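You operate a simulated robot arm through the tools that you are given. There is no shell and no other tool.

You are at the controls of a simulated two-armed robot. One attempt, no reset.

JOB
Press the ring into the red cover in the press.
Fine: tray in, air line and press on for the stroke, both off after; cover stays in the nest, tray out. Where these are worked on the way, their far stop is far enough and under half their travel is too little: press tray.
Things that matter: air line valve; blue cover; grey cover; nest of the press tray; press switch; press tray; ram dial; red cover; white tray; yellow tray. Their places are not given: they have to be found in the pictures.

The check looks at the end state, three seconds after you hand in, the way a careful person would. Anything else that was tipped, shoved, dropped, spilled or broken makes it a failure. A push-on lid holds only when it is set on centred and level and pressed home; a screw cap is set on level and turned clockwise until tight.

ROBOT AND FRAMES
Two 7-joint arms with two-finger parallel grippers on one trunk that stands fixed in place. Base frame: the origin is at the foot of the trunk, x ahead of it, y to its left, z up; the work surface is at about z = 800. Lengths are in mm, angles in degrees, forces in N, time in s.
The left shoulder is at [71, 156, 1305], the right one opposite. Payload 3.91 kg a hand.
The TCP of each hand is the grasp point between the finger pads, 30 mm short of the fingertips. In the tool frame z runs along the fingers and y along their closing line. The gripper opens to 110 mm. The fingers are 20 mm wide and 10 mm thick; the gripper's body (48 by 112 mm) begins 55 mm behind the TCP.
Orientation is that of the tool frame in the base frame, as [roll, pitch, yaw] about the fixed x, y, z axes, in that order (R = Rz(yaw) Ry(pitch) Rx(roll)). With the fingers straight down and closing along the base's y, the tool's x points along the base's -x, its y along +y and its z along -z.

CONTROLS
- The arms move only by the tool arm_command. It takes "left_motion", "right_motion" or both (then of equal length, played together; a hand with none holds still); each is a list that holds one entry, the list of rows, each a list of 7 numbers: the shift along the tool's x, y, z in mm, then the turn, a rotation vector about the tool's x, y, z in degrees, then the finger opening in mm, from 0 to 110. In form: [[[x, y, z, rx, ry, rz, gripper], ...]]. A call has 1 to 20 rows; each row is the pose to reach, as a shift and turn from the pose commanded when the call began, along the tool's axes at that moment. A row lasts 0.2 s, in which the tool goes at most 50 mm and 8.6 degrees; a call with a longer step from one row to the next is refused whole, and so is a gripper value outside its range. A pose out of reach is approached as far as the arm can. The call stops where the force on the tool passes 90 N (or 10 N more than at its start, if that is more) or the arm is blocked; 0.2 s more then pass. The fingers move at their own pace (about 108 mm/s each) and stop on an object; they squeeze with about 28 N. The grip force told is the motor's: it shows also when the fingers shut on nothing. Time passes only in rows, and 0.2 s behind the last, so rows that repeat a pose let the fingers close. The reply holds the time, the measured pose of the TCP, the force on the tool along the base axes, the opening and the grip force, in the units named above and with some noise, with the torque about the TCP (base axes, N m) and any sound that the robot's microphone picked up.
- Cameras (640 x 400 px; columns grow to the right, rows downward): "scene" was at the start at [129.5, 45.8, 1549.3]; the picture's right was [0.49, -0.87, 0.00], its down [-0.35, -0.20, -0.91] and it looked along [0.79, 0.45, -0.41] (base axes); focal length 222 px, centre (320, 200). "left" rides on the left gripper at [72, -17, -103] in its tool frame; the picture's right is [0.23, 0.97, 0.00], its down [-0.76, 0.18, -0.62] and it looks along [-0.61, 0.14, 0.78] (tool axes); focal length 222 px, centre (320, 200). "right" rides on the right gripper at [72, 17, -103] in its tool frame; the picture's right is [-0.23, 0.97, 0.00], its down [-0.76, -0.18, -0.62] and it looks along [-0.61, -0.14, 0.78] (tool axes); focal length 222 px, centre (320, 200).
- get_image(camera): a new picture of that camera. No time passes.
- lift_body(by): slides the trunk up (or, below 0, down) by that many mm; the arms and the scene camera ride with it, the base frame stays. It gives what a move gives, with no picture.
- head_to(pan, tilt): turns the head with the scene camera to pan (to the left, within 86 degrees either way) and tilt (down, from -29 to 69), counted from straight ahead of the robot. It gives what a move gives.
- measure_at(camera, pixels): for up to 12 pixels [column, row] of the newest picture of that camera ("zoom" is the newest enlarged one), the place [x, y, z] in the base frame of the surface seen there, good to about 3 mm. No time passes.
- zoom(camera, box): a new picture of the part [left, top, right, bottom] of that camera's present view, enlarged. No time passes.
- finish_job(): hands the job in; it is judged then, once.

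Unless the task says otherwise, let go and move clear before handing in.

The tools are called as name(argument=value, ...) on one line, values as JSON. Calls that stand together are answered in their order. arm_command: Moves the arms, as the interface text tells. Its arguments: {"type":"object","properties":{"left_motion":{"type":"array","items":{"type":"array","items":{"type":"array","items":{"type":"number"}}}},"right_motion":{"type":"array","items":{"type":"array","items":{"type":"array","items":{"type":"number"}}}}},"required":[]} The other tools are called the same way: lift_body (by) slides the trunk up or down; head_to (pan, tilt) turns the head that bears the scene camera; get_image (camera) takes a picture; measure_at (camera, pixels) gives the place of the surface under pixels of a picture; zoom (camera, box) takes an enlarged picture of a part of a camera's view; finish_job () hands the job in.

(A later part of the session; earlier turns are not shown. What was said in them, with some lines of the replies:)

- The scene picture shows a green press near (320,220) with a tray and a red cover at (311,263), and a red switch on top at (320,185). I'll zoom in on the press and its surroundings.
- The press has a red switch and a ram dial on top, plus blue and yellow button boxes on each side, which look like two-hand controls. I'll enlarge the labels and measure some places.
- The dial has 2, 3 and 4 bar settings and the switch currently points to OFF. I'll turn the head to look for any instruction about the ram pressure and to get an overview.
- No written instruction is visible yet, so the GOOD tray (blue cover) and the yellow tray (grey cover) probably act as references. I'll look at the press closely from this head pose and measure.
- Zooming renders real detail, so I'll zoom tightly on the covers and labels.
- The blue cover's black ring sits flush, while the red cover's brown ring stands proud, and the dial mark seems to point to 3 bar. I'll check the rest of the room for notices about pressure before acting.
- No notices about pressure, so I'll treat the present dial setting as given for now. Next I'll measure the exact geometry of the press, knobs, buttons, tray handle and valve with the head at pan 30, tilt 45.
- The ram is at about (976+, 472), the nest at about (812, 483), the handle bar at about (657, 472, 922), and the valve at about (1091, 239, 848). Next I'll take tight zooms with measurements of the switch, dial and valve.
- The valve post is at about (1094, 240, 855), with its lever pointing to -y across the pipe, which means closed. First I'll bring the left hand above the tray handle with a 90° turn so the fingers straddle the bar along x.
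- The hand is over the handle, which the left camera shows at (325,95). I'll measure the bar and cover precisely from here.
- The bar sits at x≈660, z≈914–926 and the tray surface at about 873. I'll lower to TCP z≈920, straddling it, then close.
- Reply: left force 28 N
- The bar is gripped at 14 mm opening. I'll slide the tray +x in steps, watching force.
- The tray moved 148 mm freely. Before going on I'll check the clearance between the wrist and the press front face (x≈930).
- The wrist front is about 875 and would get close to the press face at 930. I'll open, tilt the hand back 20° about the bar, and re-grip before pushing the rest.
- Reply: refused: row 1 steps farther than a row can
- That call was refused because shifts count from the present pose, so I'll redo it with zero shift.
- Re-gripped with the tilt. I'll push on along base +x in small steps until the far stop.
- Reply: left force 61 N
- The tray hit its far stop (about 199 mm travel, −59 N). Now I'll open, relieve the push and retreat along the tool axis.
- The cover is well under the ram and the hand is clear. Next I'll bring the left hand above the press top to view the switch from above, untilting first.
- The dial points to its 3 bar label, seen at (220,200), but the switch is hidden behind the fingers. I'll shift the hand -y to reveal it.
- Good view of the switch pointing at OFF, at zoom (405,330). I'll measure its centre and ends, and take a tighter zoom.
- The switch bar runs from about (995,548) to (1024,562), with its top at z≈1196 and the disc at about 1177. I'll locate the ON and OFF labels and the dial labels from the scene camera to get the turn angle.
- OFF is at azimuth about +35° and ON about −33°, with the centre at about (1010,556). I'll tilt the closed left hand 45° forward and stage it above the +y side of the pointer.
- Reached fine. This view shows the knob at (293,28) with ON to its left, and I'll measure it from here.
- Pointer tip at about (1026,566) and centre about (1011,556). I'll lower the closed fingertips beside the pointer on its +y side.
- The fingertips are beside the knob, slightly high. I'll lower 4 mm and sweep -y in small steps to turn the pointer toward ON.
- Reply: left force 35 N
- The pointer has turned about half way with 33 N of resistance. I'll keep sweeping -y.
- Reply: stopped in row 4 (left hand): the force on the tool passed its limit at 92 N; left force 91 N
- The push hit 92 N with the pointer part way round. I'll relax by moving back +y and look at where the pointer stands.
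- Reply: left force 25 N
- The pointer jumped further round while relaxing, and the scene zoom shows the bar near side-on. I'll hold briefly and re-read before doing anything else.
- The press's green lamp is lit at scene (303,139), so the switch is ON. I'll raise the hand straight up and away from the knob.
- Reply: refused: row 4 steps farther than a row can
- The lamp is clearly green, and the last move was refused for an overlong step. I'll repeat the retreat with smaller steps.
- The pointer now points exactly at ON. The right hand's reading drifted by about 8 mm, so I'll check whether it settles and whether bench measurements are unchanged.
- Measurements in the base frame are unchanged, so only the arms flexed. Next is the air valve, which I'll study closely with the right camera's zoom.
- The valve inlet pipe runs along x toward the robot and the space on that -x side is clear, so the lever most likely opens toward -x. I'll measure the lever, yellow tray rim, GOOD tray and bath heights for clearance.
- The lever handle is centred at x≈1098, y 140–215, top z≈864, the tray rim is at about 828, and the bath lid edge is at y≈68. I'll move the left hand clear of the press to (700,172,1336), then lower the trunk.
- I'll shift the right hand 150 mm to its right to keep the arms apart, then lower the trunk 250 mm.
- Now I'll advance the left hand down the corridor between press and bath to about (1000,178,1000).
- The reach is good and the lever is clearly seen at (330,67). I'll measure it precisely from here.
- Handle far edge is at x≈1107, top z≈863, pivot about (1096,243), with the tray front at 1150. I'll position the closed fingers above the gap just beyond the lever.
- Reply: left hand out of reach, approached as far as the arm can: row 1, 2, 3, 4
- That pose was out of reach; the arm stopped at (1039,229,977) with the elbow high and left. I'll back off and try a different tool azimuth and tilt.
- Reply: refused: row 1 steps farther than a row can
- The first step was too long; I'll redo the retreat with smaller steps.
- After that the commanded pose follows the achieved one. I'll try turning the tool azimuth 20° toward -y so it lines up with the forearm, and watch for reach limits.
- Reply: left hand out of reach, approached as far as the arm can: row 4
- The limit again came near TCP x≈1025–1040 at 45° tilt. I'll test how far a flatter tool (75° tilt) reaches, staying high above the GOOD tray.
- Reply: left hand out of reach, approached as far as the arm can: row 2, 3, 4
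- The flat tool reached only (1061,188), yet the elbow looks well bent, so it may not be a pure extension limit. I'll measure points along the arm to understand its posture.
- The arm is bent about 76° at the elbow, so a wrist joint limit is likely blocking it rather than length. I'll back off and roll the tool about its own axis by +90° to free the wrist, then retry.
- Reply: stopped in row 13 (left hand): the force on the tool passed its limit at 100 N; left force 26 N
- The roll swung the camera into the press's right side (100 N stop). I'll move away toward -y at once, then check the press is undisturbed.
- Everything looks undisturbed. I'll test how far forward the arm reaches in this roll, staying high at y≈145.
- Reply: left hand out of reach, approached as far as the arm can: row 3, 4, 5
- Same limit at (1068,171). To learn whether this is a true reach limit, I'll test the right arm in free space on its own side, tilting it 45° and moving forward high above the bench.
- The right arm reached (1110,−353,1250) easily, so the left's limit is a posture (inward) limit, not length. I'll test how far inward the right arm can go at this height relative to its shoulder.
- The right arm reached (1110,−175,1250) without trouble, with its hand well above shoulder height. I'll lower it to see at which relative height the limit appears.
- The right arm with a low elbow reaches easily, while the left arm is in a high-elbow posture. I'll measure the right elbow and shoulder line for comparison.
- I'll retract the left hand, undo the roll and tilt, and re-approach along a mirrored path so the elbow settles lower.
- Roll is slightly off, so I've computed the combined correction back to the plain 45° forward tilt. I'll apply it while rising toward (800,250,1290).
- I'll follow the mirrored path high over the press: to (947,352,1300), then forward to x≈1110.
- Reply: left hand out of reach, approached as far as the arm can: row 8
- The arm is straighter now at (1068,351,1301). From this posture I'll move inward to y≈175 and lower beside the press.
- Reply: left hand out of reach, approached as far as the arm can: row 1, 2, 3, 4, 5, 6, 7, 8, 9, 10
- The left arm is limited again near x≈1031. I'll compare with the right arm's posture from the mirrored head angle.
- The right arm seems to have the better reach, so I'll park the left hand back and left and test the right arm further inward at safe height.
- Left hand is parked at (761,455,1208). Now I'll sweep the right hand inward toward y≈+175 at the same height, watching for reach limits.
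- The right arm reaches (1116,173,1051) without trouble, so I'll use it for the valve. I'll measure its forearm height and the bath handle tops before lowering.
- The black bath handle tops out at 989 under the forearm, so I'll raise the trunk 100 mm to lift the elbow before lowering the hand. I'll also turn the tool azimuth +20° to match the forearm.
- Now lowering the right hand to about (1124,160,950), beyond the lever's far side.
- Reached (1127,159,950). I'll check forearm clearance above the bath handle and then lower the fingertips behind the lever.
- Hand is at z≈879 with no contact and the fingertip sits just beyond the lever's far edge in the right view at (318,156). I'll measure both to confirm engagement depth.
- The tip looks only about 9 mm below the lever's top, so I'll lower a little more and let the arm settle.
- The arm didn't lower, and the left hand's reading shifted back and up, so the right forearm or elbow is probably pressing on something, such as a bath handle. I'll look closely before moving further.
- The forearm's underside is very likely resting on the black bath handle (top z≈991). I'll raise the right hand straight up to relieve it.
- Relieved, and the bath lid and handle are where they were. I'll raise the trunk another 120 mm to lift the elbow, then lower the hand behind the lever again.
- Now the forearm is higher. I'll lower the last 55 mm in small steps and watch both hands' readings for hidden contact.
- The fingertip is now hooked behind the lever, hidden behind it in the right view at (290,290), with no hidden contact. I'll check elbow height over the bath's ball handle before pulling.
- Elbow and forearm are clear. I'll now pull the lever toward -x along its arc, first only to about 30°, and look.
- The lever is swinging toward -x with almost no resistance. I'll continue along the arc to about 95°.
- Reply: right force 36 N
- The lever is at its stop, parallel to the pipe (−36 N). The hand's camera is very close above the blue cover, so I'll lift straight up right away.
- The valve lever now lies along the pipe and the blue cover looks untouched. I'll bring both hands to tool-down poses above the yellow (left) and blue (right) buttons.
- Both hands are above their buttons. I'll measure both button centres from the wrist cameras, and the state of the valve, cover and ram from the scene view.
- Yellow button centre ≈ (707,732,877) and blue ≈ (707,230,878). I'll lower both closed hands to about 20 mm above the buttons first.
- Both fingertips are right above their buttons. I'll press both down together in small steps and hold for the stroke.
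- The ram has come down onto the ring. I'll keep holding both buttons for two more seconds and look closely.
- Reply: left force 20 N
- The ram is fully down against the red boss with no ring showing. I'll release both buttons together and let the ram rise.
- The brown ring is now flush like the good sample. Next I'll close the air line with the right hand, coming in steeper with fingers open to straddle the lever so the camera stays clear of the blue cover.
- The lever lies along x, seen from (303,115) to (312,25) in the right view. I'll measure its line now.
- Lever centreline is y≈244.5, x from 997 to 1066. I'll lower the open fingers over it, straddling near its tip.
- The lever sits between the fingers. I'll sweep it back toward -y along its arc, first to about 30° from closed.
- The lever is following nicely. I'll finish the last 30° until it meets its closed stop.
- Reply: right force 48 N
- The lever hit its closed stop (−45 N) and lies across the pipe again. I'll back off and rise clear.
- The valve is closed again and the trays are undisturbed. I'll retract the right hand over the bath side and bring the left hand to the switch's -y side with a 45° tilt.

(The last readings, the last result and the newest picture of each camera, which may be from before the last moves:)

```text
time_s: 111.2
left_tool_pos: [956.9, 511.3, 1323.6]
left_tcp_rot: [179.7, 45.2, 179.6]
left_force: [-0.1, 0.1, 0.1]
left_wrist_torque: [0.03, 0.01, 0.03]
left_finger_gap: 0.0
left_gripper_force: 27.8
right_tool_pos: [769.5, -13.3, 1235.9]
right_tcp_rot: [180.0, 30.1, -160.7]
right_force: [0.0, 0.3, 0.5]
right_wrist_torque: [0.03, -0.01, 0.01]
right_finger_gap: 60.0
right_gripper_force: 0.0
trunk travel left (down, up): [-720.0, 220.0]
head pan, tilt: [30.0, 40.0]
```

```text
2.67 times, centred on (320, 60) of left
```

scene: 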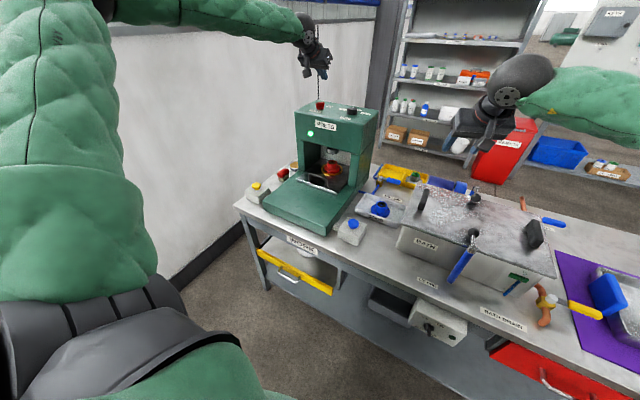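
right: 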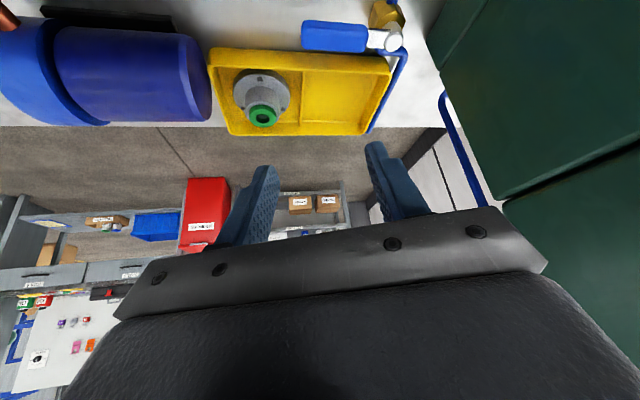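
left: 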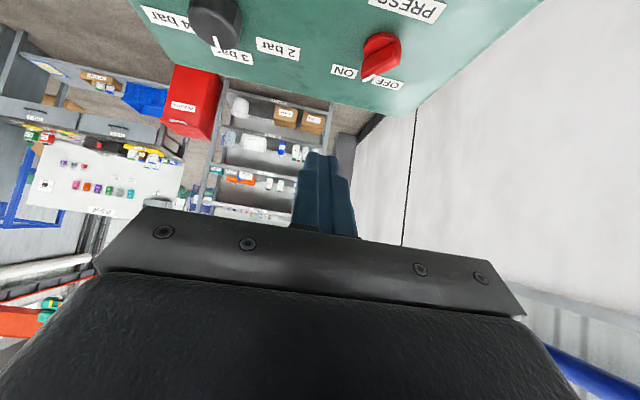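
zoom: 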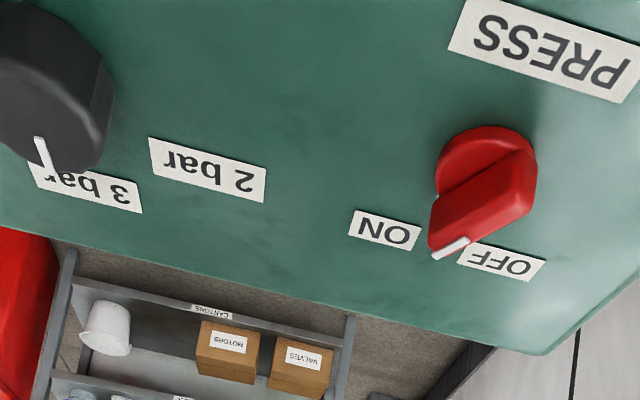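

The pointer is at ON. I'll measure the pointer tip and the bar's near end from this view.

measure_at(camera="zoom", pixels=[[445, 243], [460, 235], [490, 200], [520, 175], [525, 195], [440, 215], [435, 230], [450, 160], [390, 228], [510, 262], [470, 190]])

zoom(camera="left", box=[350, 20, 420, 110])

```text
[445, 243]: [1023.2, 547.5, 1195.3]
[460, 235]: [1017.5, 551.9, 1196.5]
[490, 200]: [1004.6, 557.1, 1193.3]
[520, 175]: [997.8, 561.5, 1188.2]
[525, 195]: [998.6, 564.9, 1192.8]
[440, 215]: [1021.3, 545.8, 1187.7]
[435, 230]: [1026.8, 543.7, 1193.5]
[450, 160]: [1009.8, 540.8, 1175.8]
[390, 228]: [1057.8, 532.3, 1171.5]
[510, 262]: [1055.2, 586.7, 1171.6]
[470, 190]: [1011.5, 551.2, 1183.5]
```

```text
4.44 times, centred on (385, 65) of left
```

zoom: 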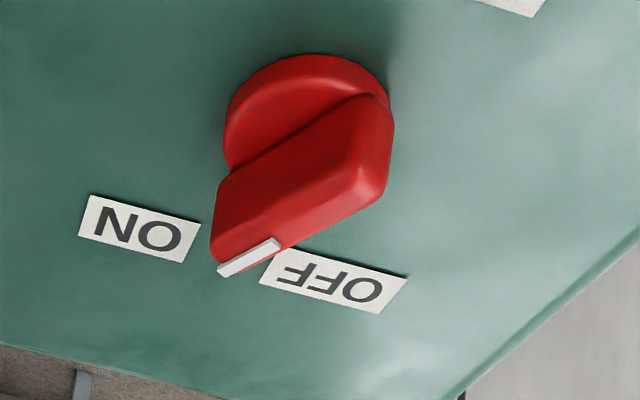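

The pointer tip is at about (1026,544) and the near end at about (998,564). Last time the finger jammed by touching behind the pivot, so I'll contact further out this time, lowering beside the tip on its -y side.

arm_command(left_motion=[[[9.5, 2, 31.4, 0, 0, 0, 0], [19, 4, 62.8, 0, 0, 0, 0], [28.4, 6, 94.2, 0, 0, 0, 0], [37.9, 7, 125.6, 0, 0, 0, 0], [37.9, 7, 125.6, 0, 0, 0, 0]]])

zoom(camera="left", box=[240, 60, 460, 200])

zoom(camera="scene", box=[295, 80, 365, 135])

```text
time_s: 112.4
left_tool_pos: [1021.0, 518.7, 1208.6]
left_tcp_rot: [179.9, 45.3, 179.7]
left_force: [-0.4, -0.3, -0.7]
left_wrist_torque: [0.0, -0.01, -0.01]
left_finger_gap: 0.0
left_gripper_force: 27.7
right_tool_pos: [770.5, -12.7, 1236.9]
right_tcp_rot: [180.0, 30.1, -160.7]
right_force: [0.0, 0.0, 1.0]
right_wrist_torque: [-0.01, -0.02, -0.03]
right_finger_gap: 60.1
right_gripper_force: 0.1
trunk travel left (down, up): [-720.0, 220.0]
head pan, tilt: [30.0, 40.0]
```

```text
2.86 times, centred on (350, 130) of left
```

zoom: 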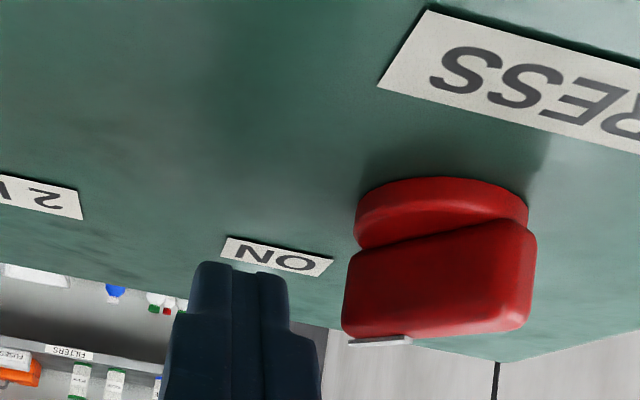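

```text
7.27 times, centred on (330, 108) of scene
```

zoom: 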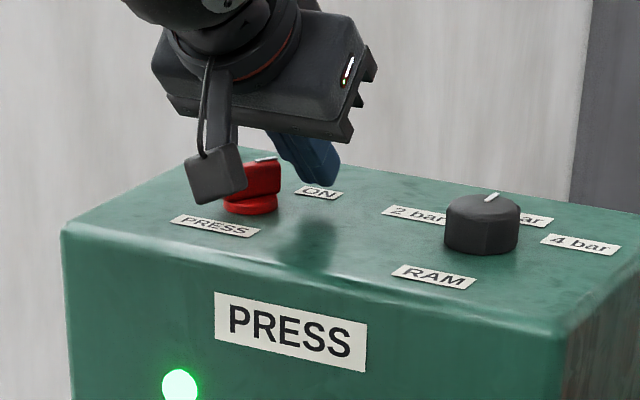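

Fingertips are beside the pointer's -y side. I'll push +y in small steps to turn it to OFF.

arm_command(left_motion=[[[0, 5, 0, 0, 0, 0, 0], [0, 9, 0, 0, 0, 0, 0], [0, 12, 0, 0, 0, 0, 0], [0, 15, 0, 0, 0, 0, 0], [0, 18, 0, 0, 0, 0, 0], [0, 21, 0, 0, 0, 0, 0], [0, 24, 0, 0, 0, 0, 0], [0, 24, 0, 0, 0, 0, 0]]])

zoom(camera="left", box=[240, 60, 460, 200])

zoom(camera="scene", box=[295, 80, 365, 135])

```text
time_s: 114.2
left_tool_pos: [1022.6, 542.7, 1206.1]
left_tcp_rot: [179.7, 45.2, 179.7]
left_force: [8.7, -6.6, -1.4]
left_wrist_torque: [-0.1, -0.03, -0.06]
left_finger_gap: 0.1
left_gripper_force: 27.6
right_tool_pos: [771.7, -13.2, 1235.6]
right_tcp_rot: [179.9, 30.1, -160.7]
right_force: [-0.7, 0.1, 0.0]
right_wrist_torque: [0.04, 0.01, 0.03]
right_finger_gap: 60.3
right_gripper_force: 0.1
trunk travel left (down, up): [-720.0, 220.0]
head pan, tilt: [30.0, 40.0]
```

```text
2.86 times, centred on (350, 130) of left
```

zoom: 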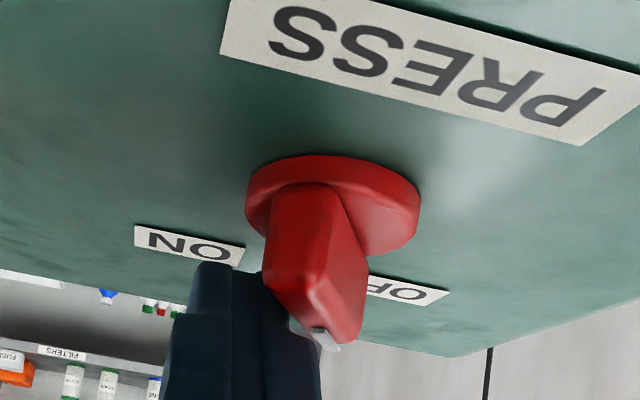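

```text
7.27 times, centred on (330, 108) of scene
```

zoom: 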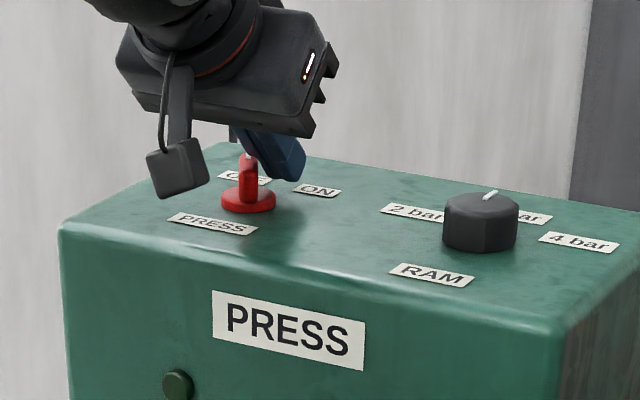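

The lamp is dark, so the switch is off. I'll nudge a few millimetres more so the pointer sits fully at OFF.

arm_command(left_motion=[[[0, 2, 0, 0, 0, 0, 0], [0, 4, 0, 0, 0, 0, 0], [0, 6, 0, 0, 0, 0, 0], [0, 6, 0, 0, 0, 0, 0]]])

zoom(camera="left", box=[240, 60, 460, 200])

```text
time_s: 115.2
left_tool_pos: [1023.6, 542.7, 1206.8]
left_tcp_rot: [179.7, 45.1, 179.4]
left_force: [7.2, -38.7, -6.3]
left_wrist_torque: [-0.48, -0.11, -0.02]
left_finger_gap: 0.0
left_gripper_force: 28.3
right_tool_pos: [772.9, -15.2, 1235.1]
right_tcp_rot: [179.7, 29.9, -160.8]
right_force: [0.6, -0.2, 0.4]
right_wrist_torque: [0.02, -0.01, 0.03]
right_finger_gap: 59.9
right_gripper_force: 0.0
trunk travel left (down, up): [-720.0, 220.0]
head pan, tilt: [30.0, 40.0]
```

```text
2.86 times, centred on (350, 130) of left
```

zoom: 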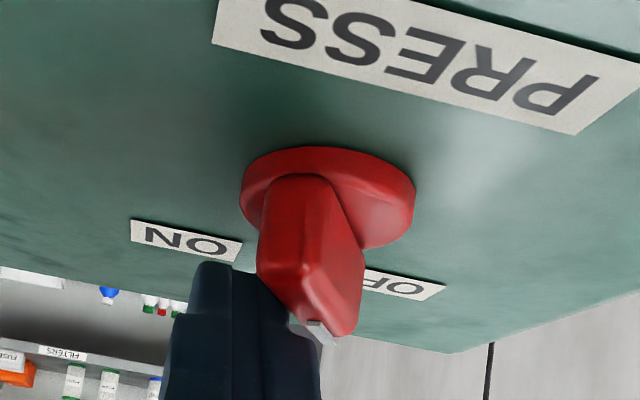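

It's against the OFF stop (−39 N, no more motion). I'll back off -y and lift away.

arm_command(left_motion=[[[0, -6, 0, 0, 0, 0, 0], [0, -12, 0, 0, 0, 0, 0], [-14, -12, -14, 0, 0, 0, 0], [-40, -12, -40, 0, 0, 0, 0], [-65, -12, -70, 0, 0, 0, 0], [-90, -12, -100, 0, 0, 0, 0]]])

zoom(camera="left", box=[200, 0, 440, 120])

zoom(camera="scene", box=[280, 90, 380, 200])

```text
time_s: 116.6
left_tool_pos: [1013.7, 537.1, 1341.0]
left_tcp_rot: [179.8, 45.1, 179.7]
left_force: [-1.0, 0.4, 0.0]
left_wrist_torque: [-0.01, -0.02, -0.02]
left_finger_gap: 0.0
left_gripper_force: 27.9
right_tool_pos: [770.0, -13.3, 1237.2]
right_tcp_rot: [179.9, 30.0, -160.7]
right_force: [0.1, -0.6, 0.2]
right_wrist_torque: [0.01, 0.0, -0.01]
right_finger_gap: 59.7
right_gripper_force: 0.0
trunk travel left (down, up): [-720.0, 220.0]
head pan, tilt: [30.0, 40.0]
```

```text
2.67 times, centred on (320, 60) of left
```

zoom: 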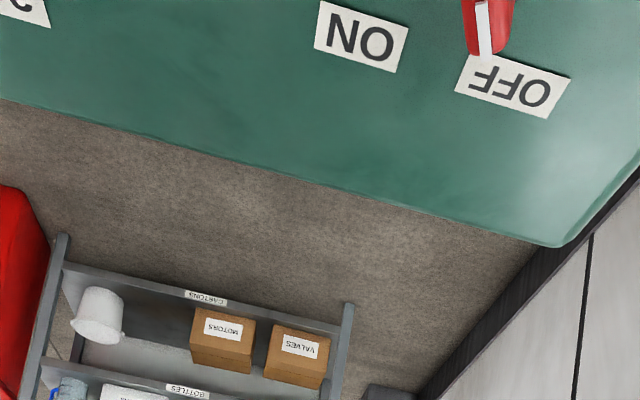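

```text
3.64 times, centred on (330, 145) of scene
```

zoom: 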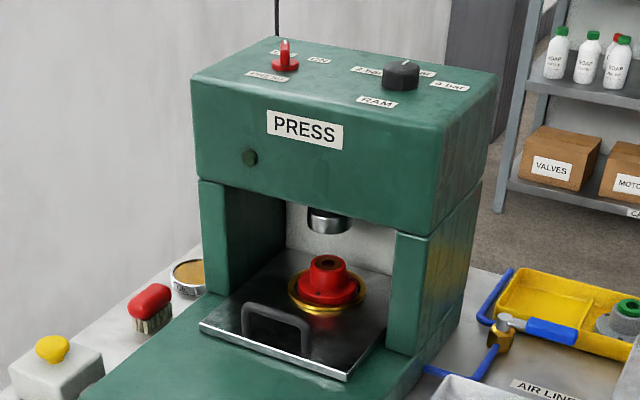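

The pointer is at OFF and the lamp is dark. Now I'll bring the left hand back in front of the press, rolled 90° with the 20° back tilt used before, ready to grip the tray handle.

arm_command(left_motion=[[[24.5, -5.4, -1.9, 1.6, 1.6, 7.4, 0], [48.9, -10.8, -3.9, 3.3, 3.3, 14.7, 0], [73.4, -16.3, -5.8, 4.9, 4.9, 22.1, 0], [97.8, -21.7, -7.8, 6.5, 6.5, 29.5, 10], [122.3, -27.1, -9.7, 8.2, 8.2, 36.8, 20], [146.7, -32.5, -11.7, 9.8, 9.8, 44.2, 34], [171.2, -37.9, -13.6, 11.4, 11.4, 51.6, 34], [195.6, -43.3, -15.5, 13.1, 13.1, 58.9, 34], [220, -48.8, -17.5, 14.7, 14.7, 66.3, 34], [244.5, -54.2, -19.4, 16.3, 16.3, 73.7, 34], [269, -59.6, -21.4, 18, 18, 81, 34], [293.4, -65, -23.3, 19.6, 19.6, 88.4, 34]]])

get_image(camera="left")

zoom(camera="scene", box=[240, 90, 400, 230])

```text
time_s: 119.2
left_tool_pos: [790.0, 474.0, 1151.2]
left_tcp_rot: [159.8, -0.1, 89.8]
left_force: [0.5, -0.1, 0.7]
left_wrist_torque: [0.01, 0.01, 0.03]
left_finger_gap: 33.9
left_gripper_force: 0.1
right_tool_pos: [771.0, -13.5, 1236.3]
right_tcp_rot: [-180.0, 30.2, -160.6]
right_force: [-0.2, 0.3, 0.2]
right_wrist_torque: [0.02, 0.0, -0.02]
right_finger_gap: 59.9
right_gripper_force: 0.0
trunk travel left (down, up): [-720.0, 220.0]
head pan, tilt: [30.0, 40.0]
```

```text
taken
```

left: 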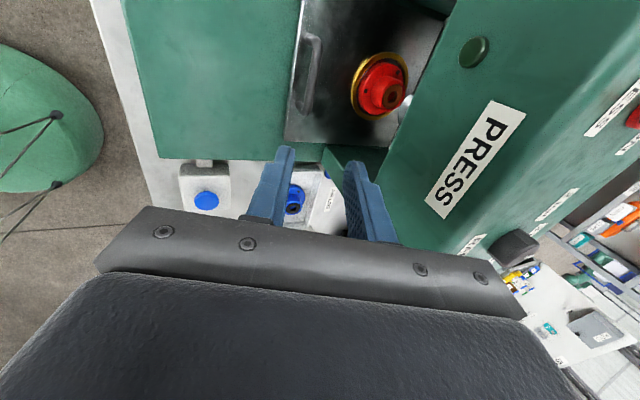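

```text
2.86 times, centred on (320, 160) of scene
```

zoom: 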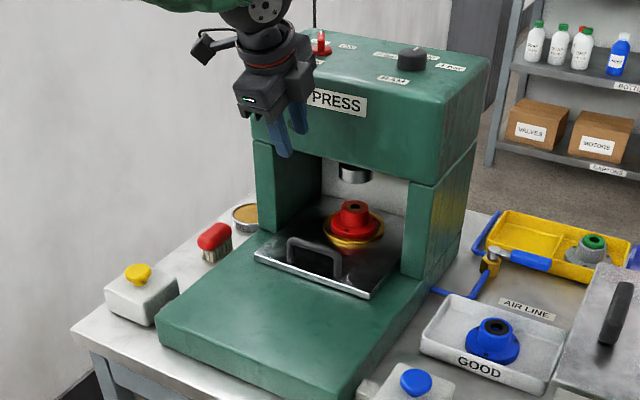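

I'll measure the handle bar's present place before descending.

measure_at(camera="left", pixels=[[314, 42], [310, 65], [306, 90], [302, 108], [388, 98], [393, 92]])

zoom(camera="left", box=[270, 20, 430, 140])

```text
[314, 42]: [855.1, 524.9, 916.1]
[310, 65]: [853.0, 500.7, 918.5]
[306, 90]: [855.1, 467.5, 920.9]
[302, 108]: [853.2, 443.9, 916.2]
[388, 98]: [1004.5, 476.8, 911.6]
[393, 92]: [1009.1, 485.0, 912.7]
```

```text
3.33 times, centred on (350, 80) of left
```

zoom: 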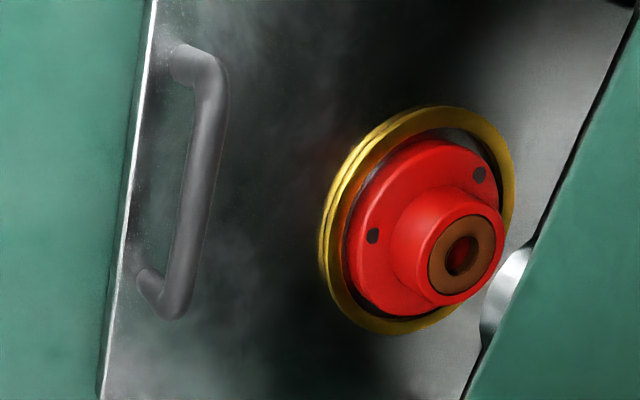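

Ring looks flush. The bar centre is near (859,480,919), so I'll descend along the tool axis to straddle it and close.

arm_command(left_motion=[[[0, -4, 45, 0, 0, 0, 36], [0, -8, 90, 0, 0, 0, 36], [0, -11, 135, 0, 0, 0, 36], [0, -12.8, 175, 0, 0, 0, 36], [0, -12.8, 210, 0, 0, 0, 36], [0, -12.8, 237, 0, 0, 0, 36], [0, -12.8, 237, 0, 0, 0, 36]]])

get_image(camera="left")

zoom(camera="scene", box=[280, 120, 370, 200])

```text
time_s: 120.8
left_tool_pos: [858.8, 473.6, 923.0]
left_tcp_rot: [159.8, -0.1, 89.7]
left_force: [-0.3, 0.9, -1.0]
left_wrist_torque: [-0.01, 0.0, -0.02]
left_finger_gap: 36.0
left_gripper_force: 0.0
right_tool_pos: [771.1, -12.7, 1237.1]
right_tcp_rot: [-180.0, 30.1, -160.7]
right_force: [-0.5, 0.2, -0.3]
right_wrist_torque: [-0.01, -0.01, 0.03]
right_finger_gap: 60.0
right_gripper_force: 0.1
trunk travel left (down, up): [-720.0, 220.0]
head pan, tilt: [30.0, 40.0]
```

```text
taken
```

left: 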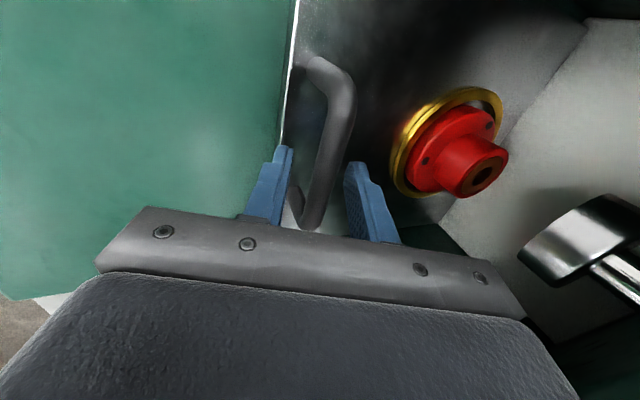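

```text
5.00 times, centred on (325, 160) of scene
```

zoom: 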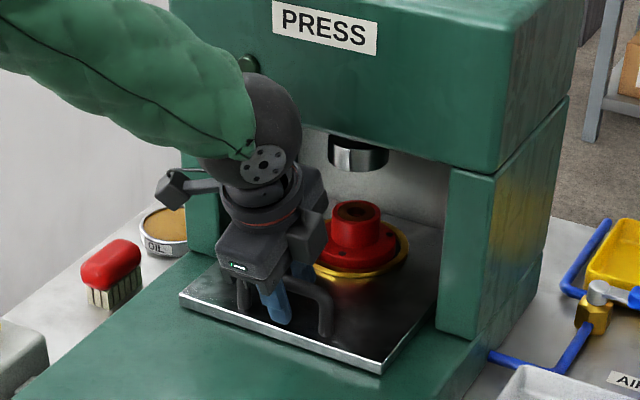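

The bar is between the fingers. I'll close and start pulling the tray out gently.

arm_command(left_motion=[[[0, 0, 0, 0, 0, 0, 10], [0, 0, 0, 0, 0, 0, 0], [0, 0, 0, 0, 0, 0, 0], [0, 0, 0, 0, 0, 0, 0], [0, -9.4, -3.4, 0, 0, 0, 0], [0, -18.8, -6.8, 0, 0, 0, 0], [0, -28.2, -10.3, 0, 0, 0, 0], [0, -37.6, -13.7, 0, 0, 0, 0], [0, -47, -17.1, 0, 0, 0, 0], [0, -56.4, -20.5, 0, 0, 0, 0], [0, -65.8, -23.9, 0, 0, 0, 0], [0, -75.2, -27.4, 0, 0, 0, 0], [0, -84.6, -30.8, 0, 0, 0, 0], [0, -94, -34.2, 0, 0, 0, 0], [0, -103.4, -37.6, 0, 0, 0, 0], [0, -112.8, -41, 0, 0, 0, 0]]])

zoom(camera="scene", box=[240, 110, 380, 230])

```text
time_s: 124.2
left_tool_pos: [738.7, 473.2, 921.4]
left_tcp_rot: [159.8, -0.2, 89.9]
left_force: [-0.4, 1.2, 5.9]
left_wrist_torque: [0.07, -0.16, -0.4]
left_finger_gap: 14.0
left_gripper_force: 44.8
right_tool_pos: [771.1, -13.3, 1235.9]
right_tcp_rot: [179.9, 30.1, -160.7]
right_force: [0.2, 0.2, 0.0]
right_wrist_torque: [-0.01, 0.03, -0.03]
right_finger_gap: 60.1
right_gripper_force: 0.0
trunk travel left (down, up): [-720.0, 220.0]
head pan, tilt: [30.0, 40.0]
```

```text
3.33 times, centred on (310, 170) of scene
```

zoom: 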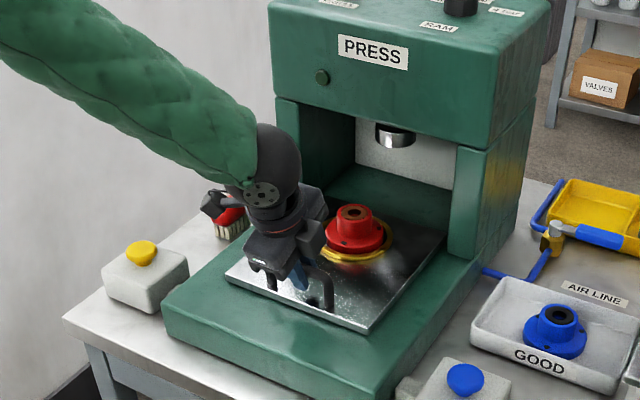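

The tray is sliding out smoothly with the cover seated. I'll pull the remaining ~80 mm to the out stop.

arm_command(left_motion=[[[0, -9.4, -3.4, 0, 0, 0, 0], [0, -18.8, -6.8, 0, 0, 0, 0], [0, -28.2, -10.3, 0, 0, 0, 0], [0, -37.6, -13.7, 0, 0, 0, 0], [0, -47, -17.1, 0, 0, 0, 0], [0, -56.4, -20.5, 0, 0, 0, 0], [0, -63, -22.9, 0, 0, 0, 0], [0, -68.6, -25, 0, 0, 0, 0], [0, -73.3, -26.7, 0, 0, 0, 0], [0, -76, -27.7, 0, 0, 0, 0]]])

zoom(camera="scene", box=[240, 110, 380, 230])

```text
time_s: 126.4
left_tool_pos: [659.5, 473.8, 920.7]
left_tcp_rot: [159.7, -0.1, 90.0]
left_force: [11.3, 16.4, 21.5]
left_wrist_torque: [0.91, -0.01, 0.12]
left_finger_gap: 13.4
left_gripper_force: 45.0
right_tool_pos: [771.0, -12.3, 1236.3]
right_tcp_rot: [-179.9, 30.1, -160.8]
right_force: [-1.2, -0.3, -0.1]
right_wrist_torque: [-0.02, -0.03, 0.02]
right_finger_gap: 60.1
right_gripper_force: 0.0
trunk travel left (down, up): [-720.0, 220.0]
head pan, tilt: [30.0, 40.0]
```

```text
3.33 times, centred on (310, 170) of scene
```

zoom: 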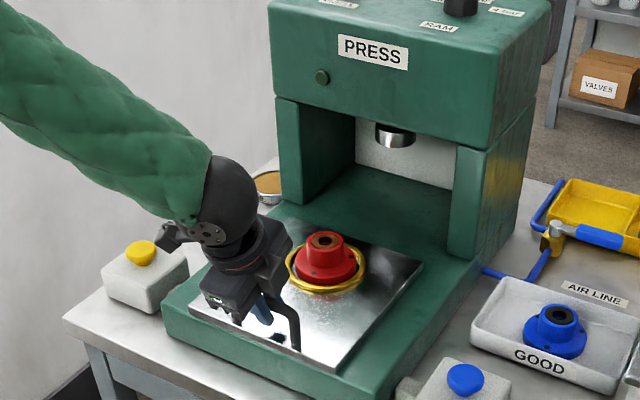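

The tray is back at its out stop (x≈660, light reaction). I'll open the fingers and retreat up along the tool axis.

arm_command(left_motion=[[[0, 0, 0, 0, 0, 0, 20], [0, 0, 0, 0, 0, 0, 40], [0, 0, 0, 0, 0, 0, 40], [0, 0, -20, 0, 0, 0, 40], [0, 0, -50, 0, 0, 0, 40], [0, 0, -90, 0, 0, 0, 40], [0, 0, -135, 0, 0, 0, 40], [0, 0, -180, 0, 0, 0, 40], [0, 0, -225, 0, 0, 0, 40]]])

get_image(camera="scene")

zoom(camera="scene", box=[230, 95, 440, 245])

zoom(camera="scene", box=[295, 155, 345, 195])

```text
time_s: 128.4
left_tool_pos: [580.8, 473.5, 1132.5]
left_tcp_rot: [159.8, 0.0, 89.8]
left_force: [0.2, 0.7, 0.1]
left_wrist_torque: [-0.01, 0.0, -0.01]
left_finger_gap: 39.9
left_gripper_force: 0.0
right_tool_pos: [769.6, -13.4, 1237.4]
right_tcp_rot: [-180.0, 30.1, -160.8]
right_force: [0.1, -0.4, -0.1]
right_wrist_torque: [-0.01, -0.02, 0.01]
right_finger_gap: 60.0
right_gripper_force: 0.0
trunk travel left (down, up): [-720.0, 220.0]
head pan, tilt: [30.0, 40.0]
```

```text
taken
```

scene: 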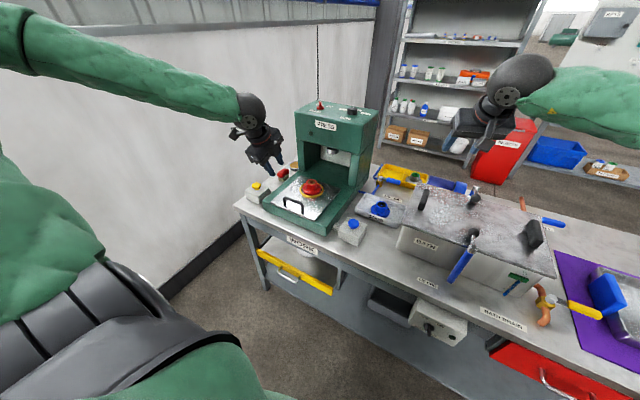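

```text
2.67 times, centred on (335, 170) of scene
```

zoom: 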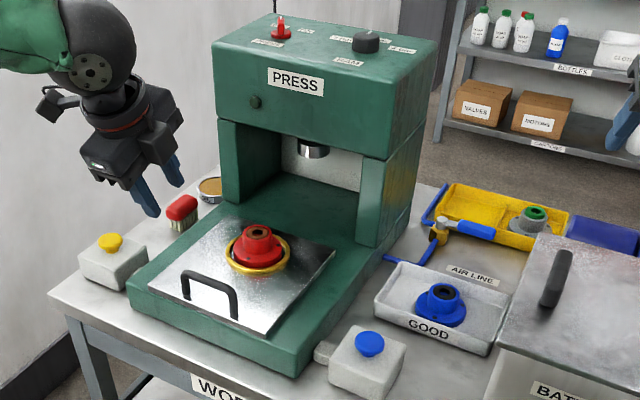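

```text
10.00 times, centred on (320, 175) of scene
```

zoom: 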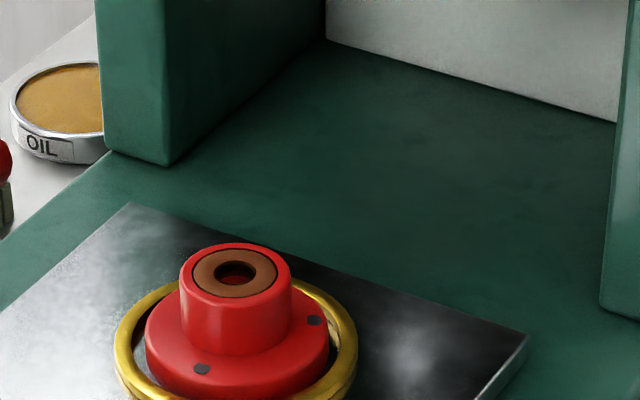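

The tray is out with the cover in the nest and the ring flush. I'll do a last close check of both covers, the switch and the valve before handing in.

zoom(camera="scene", box=[298, 172, 328, 202])

zoom(camera="scene", box=[355, 155, 435, 225])

zoom(camera="scene", box=[300, 92, 370, 140])

zoom(camera="scene", box=[400, 160, 580, 300])

```text
13.33 times, centred on (313, 187) of scene
```

zoom: 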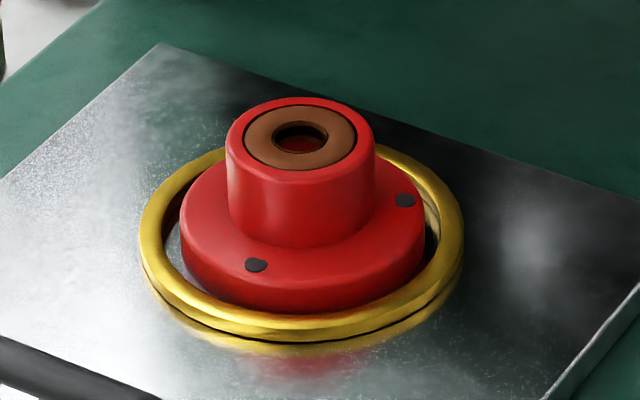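

```text
5.71 times, centred on (395, 190) of scene
```

zoom: 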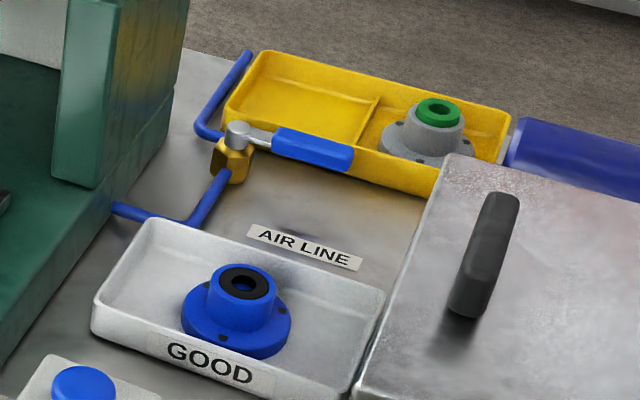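

```text
8.33 times, centred on (335, 116) of scene
```

zoom: 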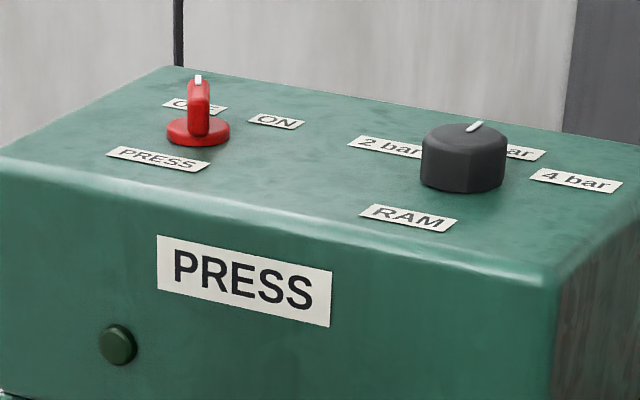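

```text
2.86 times, centred on (490, 230) of scene
```

zoom: 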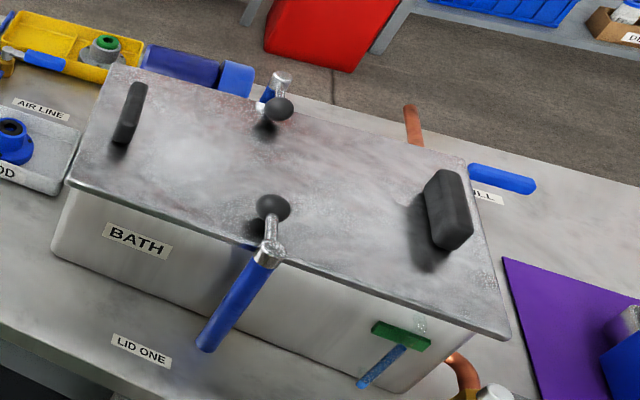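

The ring is flush in the red cover in its nest and the tray is out. The switch is at OFF with the lamp dark, the valve lever is closed across the pipe, and the other parts are in place with both hands clear. Handing in.

finish_job()

```text
The job is handed in.
```

The brown ring is pressed flush into the red cover at the 3 bar the dial was already set to, and I've handed the job in.

- **Cover and tray:** the red cover is still in the nest, and the tray is back out at its stop.
- **Press and air:** both were on only for the stroke. The press switch is at OFF with its lamp dark, and the air valve lever is back across the pipe, closed.
- **Bumps on the way:** reaching for the valve, the left hand's camera hit the right side of the press (stopped at 100 N). Later the right forearm appeared to rest briefly on the black bath handle. In the last pictures the press, bath lid, trays and other covers look where they were.
- **Pressure:** I found no notice saying which pressure to use, so I didn't touch the dial.
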